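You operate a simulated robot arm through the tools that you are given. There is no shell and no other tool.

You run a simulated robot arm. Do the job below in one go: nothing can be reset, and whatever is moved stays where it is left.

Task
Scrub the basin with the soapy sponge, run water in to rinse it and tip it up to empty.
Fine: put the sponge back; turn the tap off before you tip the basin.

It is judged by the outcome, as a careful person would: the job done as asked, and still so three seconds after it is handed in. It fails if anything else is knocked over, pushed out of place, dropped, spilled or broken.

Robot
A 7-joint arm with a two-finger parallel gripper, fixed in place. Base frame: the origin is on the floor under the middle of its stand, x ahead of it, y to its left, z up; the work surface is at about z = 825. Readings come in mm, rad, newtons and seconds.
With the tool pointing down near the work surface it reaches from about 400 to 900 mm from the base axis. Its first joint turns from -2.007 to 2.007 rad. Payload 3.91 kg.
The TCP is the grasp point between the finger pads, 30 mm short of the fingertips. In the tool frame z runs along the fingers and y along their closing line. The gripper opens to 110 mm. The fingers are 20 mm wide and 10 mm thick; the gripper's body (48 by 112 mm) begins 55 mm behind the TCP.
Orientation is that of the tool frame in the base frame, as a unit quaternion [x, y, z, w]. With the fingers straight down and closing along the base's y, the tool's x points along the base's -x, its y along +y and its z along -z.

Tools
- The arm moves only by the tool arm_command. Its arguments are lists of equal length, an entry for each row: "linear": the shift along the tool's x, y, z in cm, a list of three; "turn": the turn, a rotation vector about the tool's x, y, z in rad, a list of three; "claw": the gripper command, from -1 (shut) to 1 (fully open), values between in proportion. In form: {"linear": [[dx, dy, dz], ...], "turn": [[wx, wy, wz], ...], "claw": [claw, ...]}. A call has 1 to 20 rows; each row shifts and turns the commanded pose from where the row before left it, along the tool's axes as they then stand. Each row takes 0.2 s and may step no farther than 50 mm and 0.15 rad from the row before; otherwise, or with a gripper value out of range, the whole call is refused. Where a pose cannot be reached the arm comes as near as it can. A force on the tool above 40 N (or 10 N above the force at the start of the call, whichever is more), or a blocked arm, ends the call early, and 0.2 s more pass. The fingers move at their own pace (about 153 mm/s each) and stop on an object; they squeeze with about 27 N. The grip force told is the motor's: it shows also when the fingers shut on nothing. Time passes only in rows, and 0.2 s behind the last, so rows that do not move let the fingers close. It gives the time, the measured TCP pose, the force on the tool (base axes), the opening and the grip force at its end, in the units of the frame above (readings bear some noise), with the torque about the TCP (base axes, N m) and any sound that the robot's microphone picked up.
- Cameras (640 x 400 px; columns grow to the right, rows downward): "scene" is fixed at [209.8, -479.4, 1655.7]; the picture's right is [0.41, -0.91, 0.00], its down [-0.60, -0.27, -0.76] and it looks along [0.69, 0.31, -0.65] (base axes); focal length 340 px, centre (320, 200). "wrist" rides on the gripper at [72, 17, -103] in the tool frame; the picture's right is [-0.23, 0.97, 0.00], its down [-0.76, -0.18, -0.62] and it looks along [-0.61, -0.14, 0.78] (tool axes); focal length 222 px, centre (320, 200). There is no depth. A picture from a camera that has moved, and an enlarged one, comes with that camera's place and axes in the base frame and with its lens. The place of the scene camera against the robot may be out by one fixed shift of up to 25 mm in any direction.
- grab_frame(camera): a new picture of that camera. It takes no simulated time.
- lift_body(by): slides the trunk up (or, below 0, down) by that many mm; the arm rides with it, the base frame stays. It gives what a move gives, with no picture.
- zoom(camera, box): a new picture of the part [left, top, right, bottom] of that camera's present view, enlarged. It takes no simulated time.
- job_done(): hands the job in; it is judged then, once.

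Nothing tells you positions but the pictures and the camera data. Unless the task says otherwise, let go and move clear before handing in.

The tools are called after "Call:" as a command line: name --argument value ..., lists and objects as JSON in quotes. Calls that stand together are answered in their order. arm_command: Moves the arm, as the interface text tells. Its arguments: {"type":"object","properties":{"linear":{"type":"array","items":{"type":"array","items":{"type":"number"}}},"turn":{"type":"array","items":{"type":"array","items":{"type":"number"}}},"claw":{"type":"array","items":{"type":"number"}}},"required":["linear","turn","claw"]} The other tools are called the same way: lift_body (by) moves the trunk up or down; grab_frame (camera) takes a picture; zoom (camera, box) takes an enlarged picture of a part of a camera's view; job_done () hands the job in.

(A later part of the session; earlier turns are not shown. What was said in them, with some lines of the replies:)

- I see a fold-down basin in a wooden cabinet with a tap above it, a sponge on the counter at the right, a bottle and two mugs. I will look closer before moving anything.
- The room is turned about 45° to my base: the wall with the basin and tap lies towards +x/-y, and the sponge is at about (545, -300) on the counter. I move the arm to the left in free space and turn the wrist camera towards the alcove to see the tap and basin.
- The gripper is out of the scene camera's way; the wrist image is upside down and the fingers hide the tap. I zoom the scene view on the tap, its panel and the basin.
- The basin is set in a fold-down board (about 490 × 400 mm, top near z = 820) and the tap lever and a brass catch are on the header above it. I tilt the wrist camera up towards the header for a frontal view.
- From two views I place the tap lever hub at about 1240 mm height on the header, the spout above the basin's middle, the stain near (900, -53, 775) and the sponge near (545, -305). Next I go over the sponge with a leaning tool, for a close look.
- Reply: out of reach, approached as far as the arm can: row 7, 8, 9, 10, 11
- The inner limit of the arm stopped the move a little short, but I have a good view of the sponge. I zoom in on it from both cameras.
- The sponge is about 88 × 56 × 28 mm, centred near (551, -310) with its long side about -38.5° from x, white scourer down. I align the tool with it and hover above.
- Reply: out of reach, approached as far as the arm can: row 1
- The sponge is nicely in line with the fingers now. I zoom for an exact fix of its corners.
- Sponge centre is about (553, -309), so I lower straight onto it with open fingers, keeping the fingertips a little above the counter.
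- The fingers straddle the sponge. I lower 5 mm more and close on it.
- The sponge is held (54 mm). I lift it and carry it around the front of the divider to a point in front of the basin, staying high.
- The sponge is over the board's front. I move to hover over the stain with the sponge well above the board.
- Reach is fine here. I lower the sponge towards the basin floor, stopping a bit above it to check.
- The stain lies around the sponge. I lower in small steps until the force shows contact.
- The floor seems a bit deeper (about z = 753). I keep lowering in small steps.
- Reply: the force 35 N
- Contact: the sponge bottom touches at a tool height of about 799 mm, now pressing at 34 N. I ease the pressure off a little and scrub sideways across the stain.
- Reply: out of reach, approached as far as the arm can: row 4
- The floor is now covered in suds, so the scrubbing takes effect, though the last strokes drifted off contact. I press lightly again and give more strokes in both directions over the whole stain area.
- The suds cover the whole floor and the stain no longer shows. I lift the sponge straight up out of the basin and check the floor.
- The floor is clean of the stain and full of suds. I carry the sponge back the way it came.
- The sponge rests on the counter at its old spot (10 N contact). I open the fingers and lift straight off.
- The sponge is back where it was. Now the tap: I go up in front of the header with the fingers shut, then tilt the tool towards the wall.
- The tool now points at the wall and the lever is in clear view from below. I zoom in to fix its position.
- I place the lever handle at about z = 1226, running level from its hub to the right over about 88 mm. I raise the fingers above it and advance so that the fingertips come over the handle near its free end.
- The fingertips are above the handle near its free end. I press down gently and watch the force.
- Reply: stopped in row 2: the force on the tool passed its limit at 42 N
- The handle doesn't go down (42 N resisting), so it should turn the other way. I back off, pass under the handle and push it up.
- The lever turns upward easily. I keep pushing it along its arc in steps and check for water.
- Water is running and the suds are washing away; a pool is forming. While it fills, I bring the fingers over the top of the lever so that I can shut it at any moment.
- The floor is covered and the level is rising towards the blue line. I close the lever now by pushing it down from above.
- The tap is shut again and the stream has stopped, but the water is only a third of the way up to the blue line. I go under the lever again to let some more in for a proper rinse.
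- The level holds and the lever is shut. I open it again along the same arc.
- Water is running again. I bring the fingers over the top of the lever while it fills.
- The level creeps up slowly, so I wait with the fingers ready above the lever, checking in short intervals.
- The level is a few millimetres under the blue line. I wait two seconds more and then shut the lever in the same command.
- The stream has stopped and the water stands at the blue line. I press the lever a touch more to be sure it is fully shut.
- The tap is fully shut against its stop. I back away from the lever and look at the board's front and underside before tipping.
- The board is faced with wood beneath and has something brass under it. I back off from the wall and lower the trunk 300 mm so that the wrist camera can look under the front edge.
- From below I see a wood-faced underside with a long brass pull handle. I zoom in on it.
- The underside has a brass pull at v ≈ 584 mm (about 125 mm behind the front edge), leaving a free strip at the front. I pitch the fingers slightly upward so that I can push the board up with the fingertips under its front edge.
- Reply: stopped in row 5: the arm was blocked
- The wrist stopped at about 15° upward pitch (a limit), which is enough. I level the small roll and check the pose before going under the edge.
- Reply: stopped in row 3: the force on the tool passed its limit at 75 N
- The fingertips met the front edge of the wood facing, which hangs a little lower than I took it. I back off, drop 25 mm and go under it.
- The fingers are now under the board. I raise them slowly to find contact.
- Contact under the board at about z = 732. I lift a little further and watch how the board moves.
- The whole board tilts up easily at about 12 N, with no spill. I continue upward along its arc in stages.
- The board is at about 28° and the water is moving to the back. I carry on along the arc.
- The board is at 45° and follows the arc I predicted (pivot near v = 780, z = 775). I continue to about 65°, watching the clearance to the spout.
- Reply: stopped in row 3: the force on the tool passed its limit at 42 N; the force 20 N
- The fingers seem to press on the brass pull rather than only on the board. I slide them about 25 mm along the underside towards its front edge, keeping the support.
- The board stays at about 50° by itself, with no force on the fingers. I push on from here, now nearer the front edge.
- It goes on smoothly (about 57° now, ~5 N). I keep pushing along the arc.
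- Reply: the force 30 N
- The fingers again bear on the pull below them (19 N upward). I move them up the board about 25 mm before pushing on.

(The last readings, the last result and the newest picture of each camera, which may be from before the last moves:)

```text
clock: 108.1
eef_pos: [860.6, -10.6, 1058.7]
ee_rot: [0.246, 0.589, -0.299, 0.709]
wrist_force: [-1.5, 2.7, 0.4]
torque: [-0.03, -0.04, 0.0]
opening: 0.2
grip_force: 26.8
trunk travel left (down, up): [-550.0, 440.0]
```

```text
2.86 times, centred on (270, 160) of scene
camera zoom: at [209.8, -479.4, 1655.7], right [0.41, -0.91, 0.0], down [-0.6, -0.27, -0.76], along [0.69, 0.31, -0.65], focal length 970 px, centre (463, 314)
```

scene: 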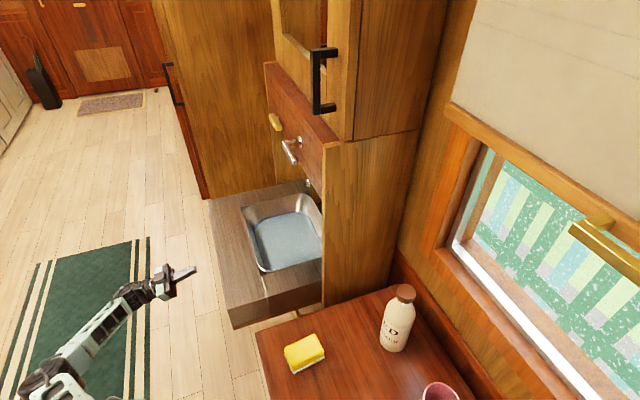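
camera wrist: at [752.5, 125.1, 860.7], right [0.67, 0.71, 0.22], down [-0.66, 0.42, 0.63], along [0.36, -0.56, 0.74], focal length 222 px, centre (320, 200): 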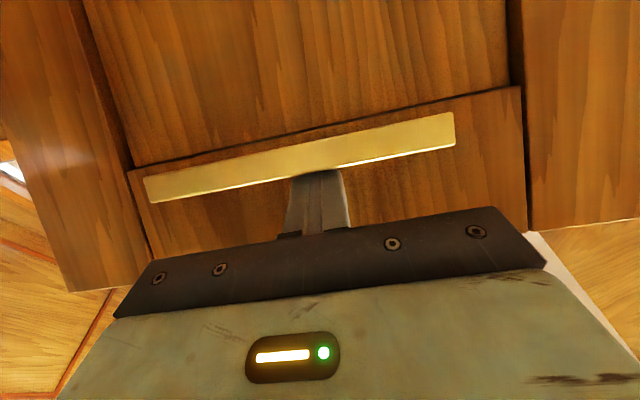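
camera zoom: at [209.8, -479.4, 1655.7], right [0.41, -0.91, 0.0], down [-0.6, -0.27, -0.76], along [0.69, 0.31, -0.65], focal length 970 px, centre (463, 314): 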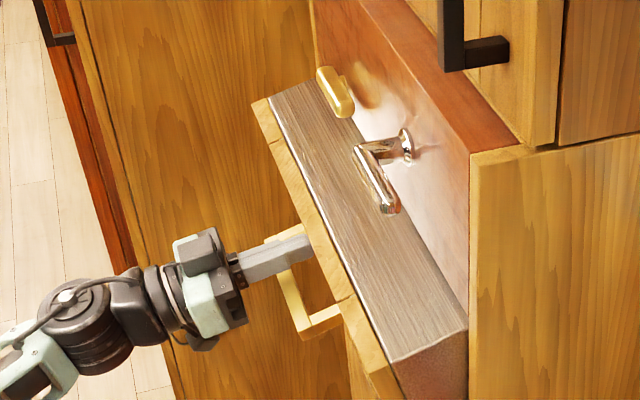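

Call:
arm_command --linear '[[-0.3, 0, 1.05], [-0.25, 0, 1.07], [-0.2, 0, 1.08], [-0.15, 0, 1.08], [0, 0, 0]]' --turn '[[0, 0, 0], [0, 0, 0], [0, 0, 0], [0, 0, 0], [0, 0, 0]]' --claw '[-1, -1, -1, -1, -1]'

Call:
zoom --camera "wrist" --box '[120, 60, 520, 280]'

Call:
zoom --camera "scene" --box '[200, 90, 340, 230]'

```text
clock: 109.3
eef_pos: [889.9, -38.9, 1075.3]
ee_rot: [0.246, 0.589, -0.299, 0.709]
wrist_force: [-3.9, 2.4, 1.6]
torque: [-0.07, -0.03, -0.02]
opening: 0.1
grip_force: 27.3
trunk travel left (down, up): [-550.0, 440.0]
```

```text
1.60 times, centred on (320, 170) of wrist
camera zoom: at [840.2, 35.8, 984.6], right [0.67, 0.71, 0.22], down [-0.65, 0.42, 0.63], along [0.36, -0.57, 0.74], focal length 355 px, centre (320, 248)
```

zoom: 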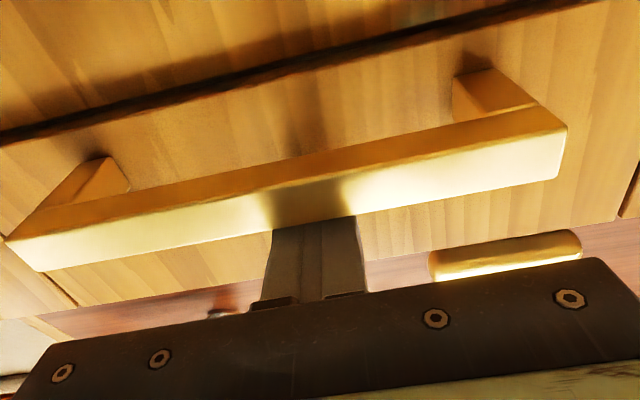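

```text
2.86 times, centred on (270, 160) of scene
camera zoom: at [209.8, -479.4, 1655.7], right [0.41, -0.91, 0.0], down [-0.6, -0.27, -0.76], along [0.69, 0.31, -0.65], focal length 970 px, centre (463, 314)
```

zoom: 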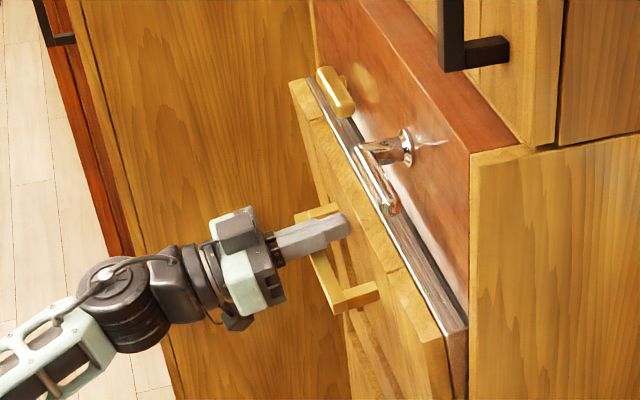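

The board is nearly vertical. I push the last bit gently until it meets its stop.

Call:
arm_command --linear '[[-0.1, 0, 1.05], [-0.1, 0, 1.05], [0.0, 0, 1.03], [0, 0, 0]]' --turn '[[0, 0, 0], [0, 0, 0], [0, 0, 0], [0, 0, 0]]' --claw '[-1, -1, -1, -1]'

Call:
zoom --camera "scene" --box '[200, 90, 340, 230]'

Call:
grab_frame --camera "wrist"

```text
clock: 110.3
eef_pos: [911.6, -58.9, 1085.8]
ee_rot: [0.245, 0.587, -0.299, 0.711]
wrist_force: [-6.1, 6.6, 12.8]
torque: [0.35, 0.07, -0.03]
opening: 0.3
grip_force: 26.7
trunk travel left (down, up): [-550.0, 440.0]
```

```text
2.86 times, centred on (270, 160) of scene
camera zoom: at [209.8, -479.4, 1655.7], right [0.41, -0.91, 0.0], down [-0.6, -0.27, -0.76], along [0.69, 0.31, -0.65], focal length 970 px, centre (463, 314)
```

zoom: 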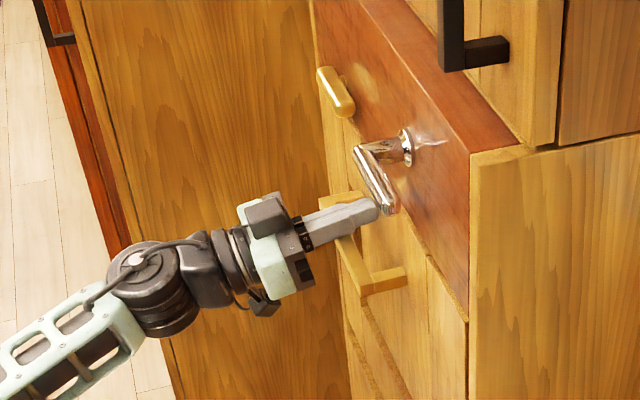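

```text
taken
camera wrist: at [862.9, 15.1, 994.8], right [0.66, 0.71, 0.22], down [-0.66, 0.42, 0.63], along [0.36, -0.56, 0.74], focal length 222 px, centre (320, 200)
```

wrist: 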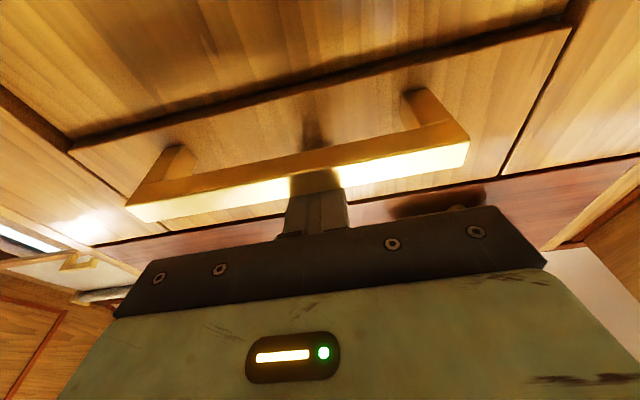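

The board is folded up almost flush with the header. I lift the fingers off the pull and press the board home gently.

Call:
arm_command --linear '[[-0.8, 0, 0.1], [-0.4, 0, 0.3], [0.1, 0, 0.5], [0.1, 0, 0.5], [0, 0, 0]]' --turn '[[0, 0, 0], [0, 0, 0], [0, 0, 0], [0, 0, 0], [0, 0, 0]]' --claw '[-1, -1, -1, -1, -1]'

Call:
zoom --camera "scene" --box '[220, 110, 330, 220]'

```text
clock: 111.1
eef_pos: [913.7, -60.0, 1094.2]
ee_rot: [0.246, 0.59, -0.299, 0.709]
wrist_force: [-17.2, 7.7, -4.4]
torque: [0.11, 0.17, -0.18]
opening: 0.3
grip_force: 27.2
trunk travel left (down, up): [-550.0, 440.0]
stopped in row 3: the force on the tool passed its limit at 50 N (the readings are from after the stop); the commanded pose is now the measured one
```

```text
3.64 times, centred on (275, 165) of scene
camera zoom: at [209.8, -479.4, 1655.7], right [0.41, -0.91, 0.0], down [-0.6, -0.27, -0.76], along [0.69, 0.31, -0.65], focal length 1235 px, centre (484, 327)
```

zoom: 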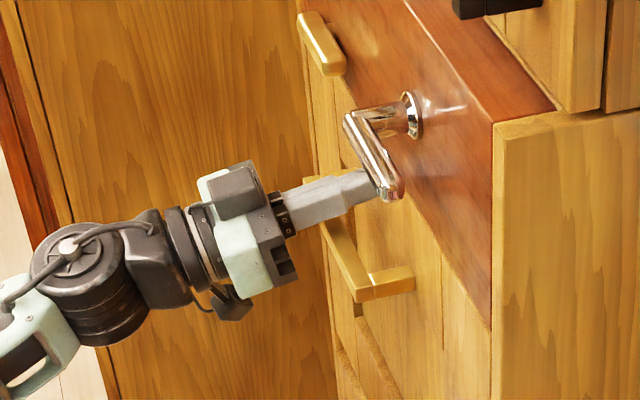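

The board is home against its stop. I withdraw the fingers straight back and see whether it stays up by itself.

Call:
arm_command --linear '[[-0.2, 0, -1.0], [-0.3, 0, -2.0], [-0.3, 0, -3.0], [-0.4, 0, -4.0], [-0.4, 0, -4.0], [0, 0, 0], [0, 0, 0], [0, 0, 0], [0, 0, 0], [0, 0, 0]]' --turn '[[0, 0, 0], [0, 0, 0], [0, 0, 0], [0, 0, 0], [0, 0, 0], [0, 0, 0], [0, 0, 0], [0, 0, 0], [0, 0, 0], [0, 0, 0]]' --claw '[-1, -1, -1, -1, -1, -1, -1, -1, -1, -1]'

Call:
grab_frame --camera "wrist"

Call:
zoom --camera "scene" --box '[200, 90, 340, 230]'

Call:
grab_frame --camera "scene"

```text
clock: 113.3
eef_pos: [822.3, 41.9, 1086.3]
ee_rot: [0.245, 0.59, -0.298, 0.709]
wrist_force: [0.4, 0.1, -0.1]
torque: [0.01, -0.04, -0.01]
opening: 0.0
grip_force: 26.8
trunk travel left (down, up): [-550.0, 440.0]
```

```text
taken
camera wrist: at [771.2, 115.2, 995.3], right [0.67, 0.71, 0.22], down [-0.65, 0.41, 0.63], along [0.36, -0.57, 0.74], focal length 222 px, centre (320, 200)
```

wrist: 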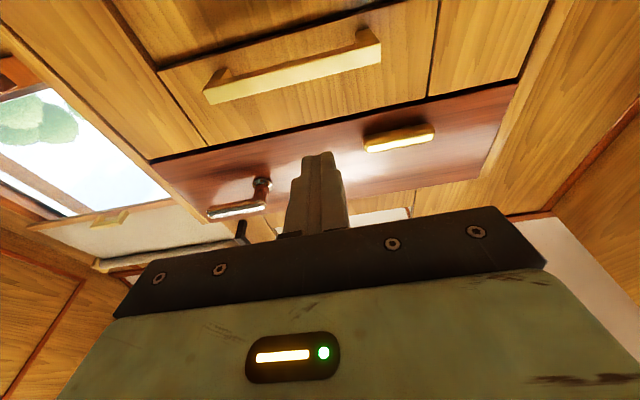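

```text
2.86 times, centred on (270, 160) of scene
camera zoom: at [209.8, -479.4, 1655.7], right [0.41, -0.91, 0.0], down [-0.6, -0.27, -0.76], along [0.69, 0.31, -0.65], focal length 970 px, centre (463, 314)
```

zoom: 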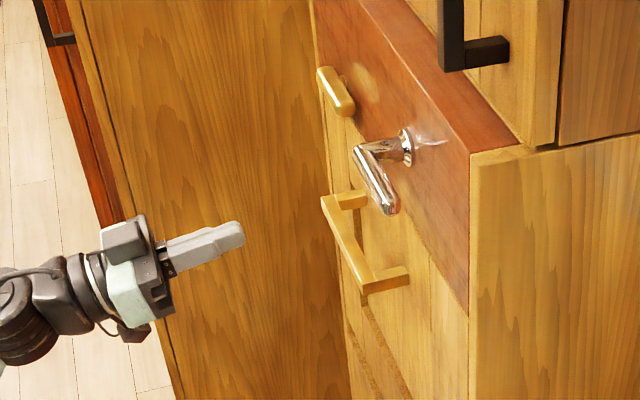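

```text
taken
```

scene: 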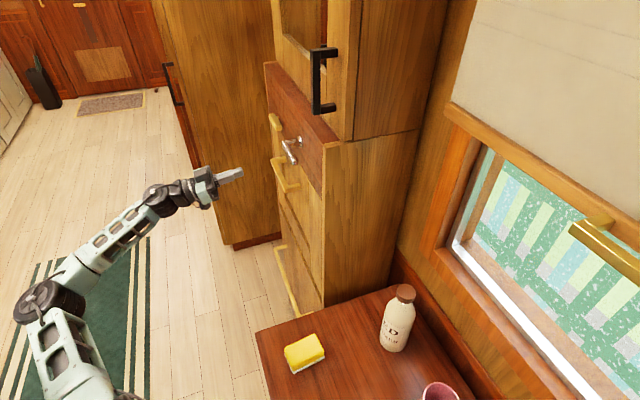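

The board stays up flush by itself, the tap lever is level (shut) and the sponge is in its place. I move further clear, let a few seconds pass and check for leaks or sagging.

Call:
arm_command --linear '[[0, 0, -4.5], [0, 0, -4.5], [0, 0, -4.5], [0, 0, 0], [0, 0, 0], [0, 0, 0], [0, 0, 0], [0, 0, 0], [0, 0, 0], [0, 0, 0], [0, 0, 0], [0, 0, 0], [0, 0, 0], [0, 0, 0], [0, 0, 0], [0, 0, 0], [0, 0, 0], [0, 0, 0]]' --turn '[[0, 0, 0], [0, 0, 0], [0, 0, 0], [0, 0, 0], [0, 0, 0], [0, 0, 0], [0, 0, 0], [0, 0, 0], [0, 0, 0], [0, 0, 0], [0, 0, 0], [0, 0, 0], [0, 0, 0], [0, 0, 0], [0, 0, 0], [0, 0, 0], [0, 0, 0], [0, 0, 0]]' --claw '[-1, -1, -1, -1, -1, -1, -1, -1, -1, -1, -1, -1, -1, -1, -1, -1, -1, -1]'

Call:
zoom --camera "scene" --box '[180, 90, 340, 340]'

Call:
zoom --camera "scene" --box '[235, 90, 335, 190]'

Call:
grab_frame --camera "wrist"

Call:
zoom --camera "scene" --box '[200, 220, 460, 400]'

```text
clock: 117.1
eef_pos: [727.9, 134.2, 1058.5]
ee_rot: [0.246, 0.59, -0.299, 0.708]
wrist_force: [0.2, 0.6, -0.4]
torque: [0.0, 0.0, 0.01]
opening: 0.0
grip_force: 27.0
trunk travel left (down, up): [-550.0, 440.0]
```

```text
1.60 times, centred on (260, 215) of scene
camera zoom: at [209.8, -479.4, 1655.7], right [0.41, -0.91, 0.0], down [-0.6, -0.27, -0.76], along [0.69, 0.31, -0.65], focal length 543 px, centre (416, 176)
```

zoom: 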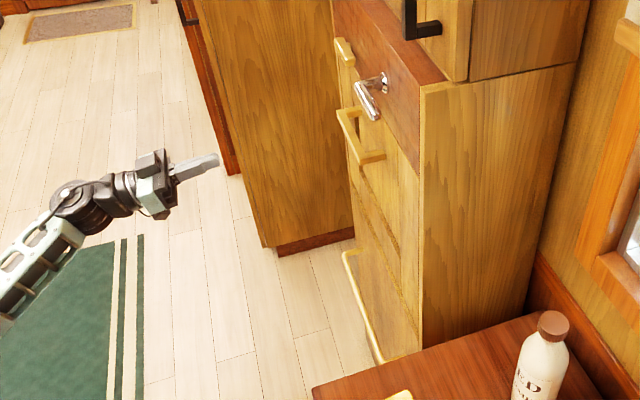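

```text
4.00 times, centred on (285, 140) of scene
camera zoom: at [209.8, -479.4, 1655.7], right [0.41, -0.91, 0.0], down [-0.6, -0.27, -0.76], along [0.69, 0.31, -0.65], focal length 1358 px, centre (460, 440)
```

zoom: 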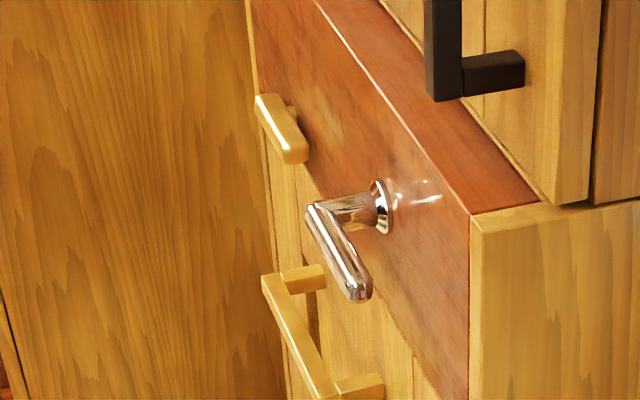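

```text
taken
camera wrist: at [677.6, 209.3, 968.3], right [0.67, 0.71, 0.22], down [-0.65, 0.41, 0.63], along [0.36, -0.57, 0.74], focal length 222 px, centre (320, 200)
```

wrist: 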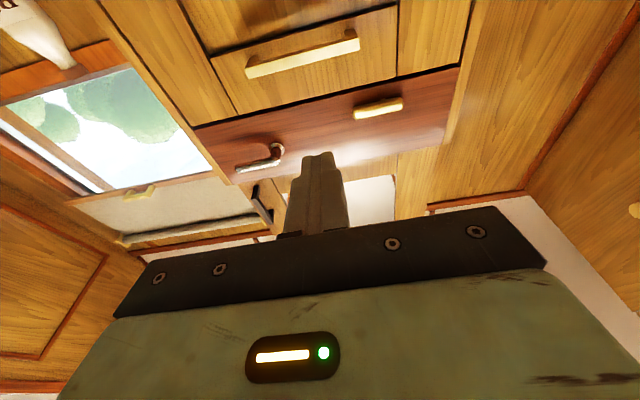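

```text
2.22 times, centred on (330, 310) of scene
camera zoom: at [209.8, -479.4, 1655.7], right [0.41, -0.91, 0.0], down [-0.6, -0.27, -0.76], along [0.69, 0.31, -0.65], focal length 754 px, centre (298, -44)
```

zoom: 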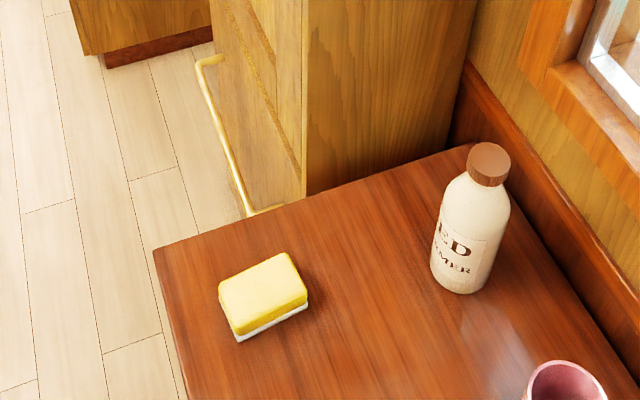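

The basin board is folded up flush and has stayed there unsupported for over five seconds. The tap is shut, there is no water on the floor, and the sponge and everything on the counter stand in their places. The arm is clear, so I hand the job in.

Call:
job_done

```text
The job is handed in.
```

The basin is scrubbed, rinsed and tipped up to empty, and the job is handed in.

- **Scrub:** I worked the soapy sponge over the basin floor until suds covered it and the stain was gone. The sponge is back on the counter where it was.
- **Rinse:** I ran water in up to the blue line, in two goes because the first stopped well short of it. I shut the tap fully before tipping.
- **Empty:** I folded the basin board up until it was flush with the cabinet. It stayed there unsupported for more than five seconds. I couldn't see inside once it was up, so I'm taking it as empty because it stood upright.
- **Left as found:** nothing was knocked over and I saw no water on the floor.

- **Contacts on the way:** I first pressed the tap lever the wrong way, to about 42 N. I bumped the board's front edge with the fingertips at about 75 N. The fingers also caught on the brass pull under the board. I saw no damage from any of these.
- **Brass catch:** I did not turn the brass catch above the board, since the board holds up without it.
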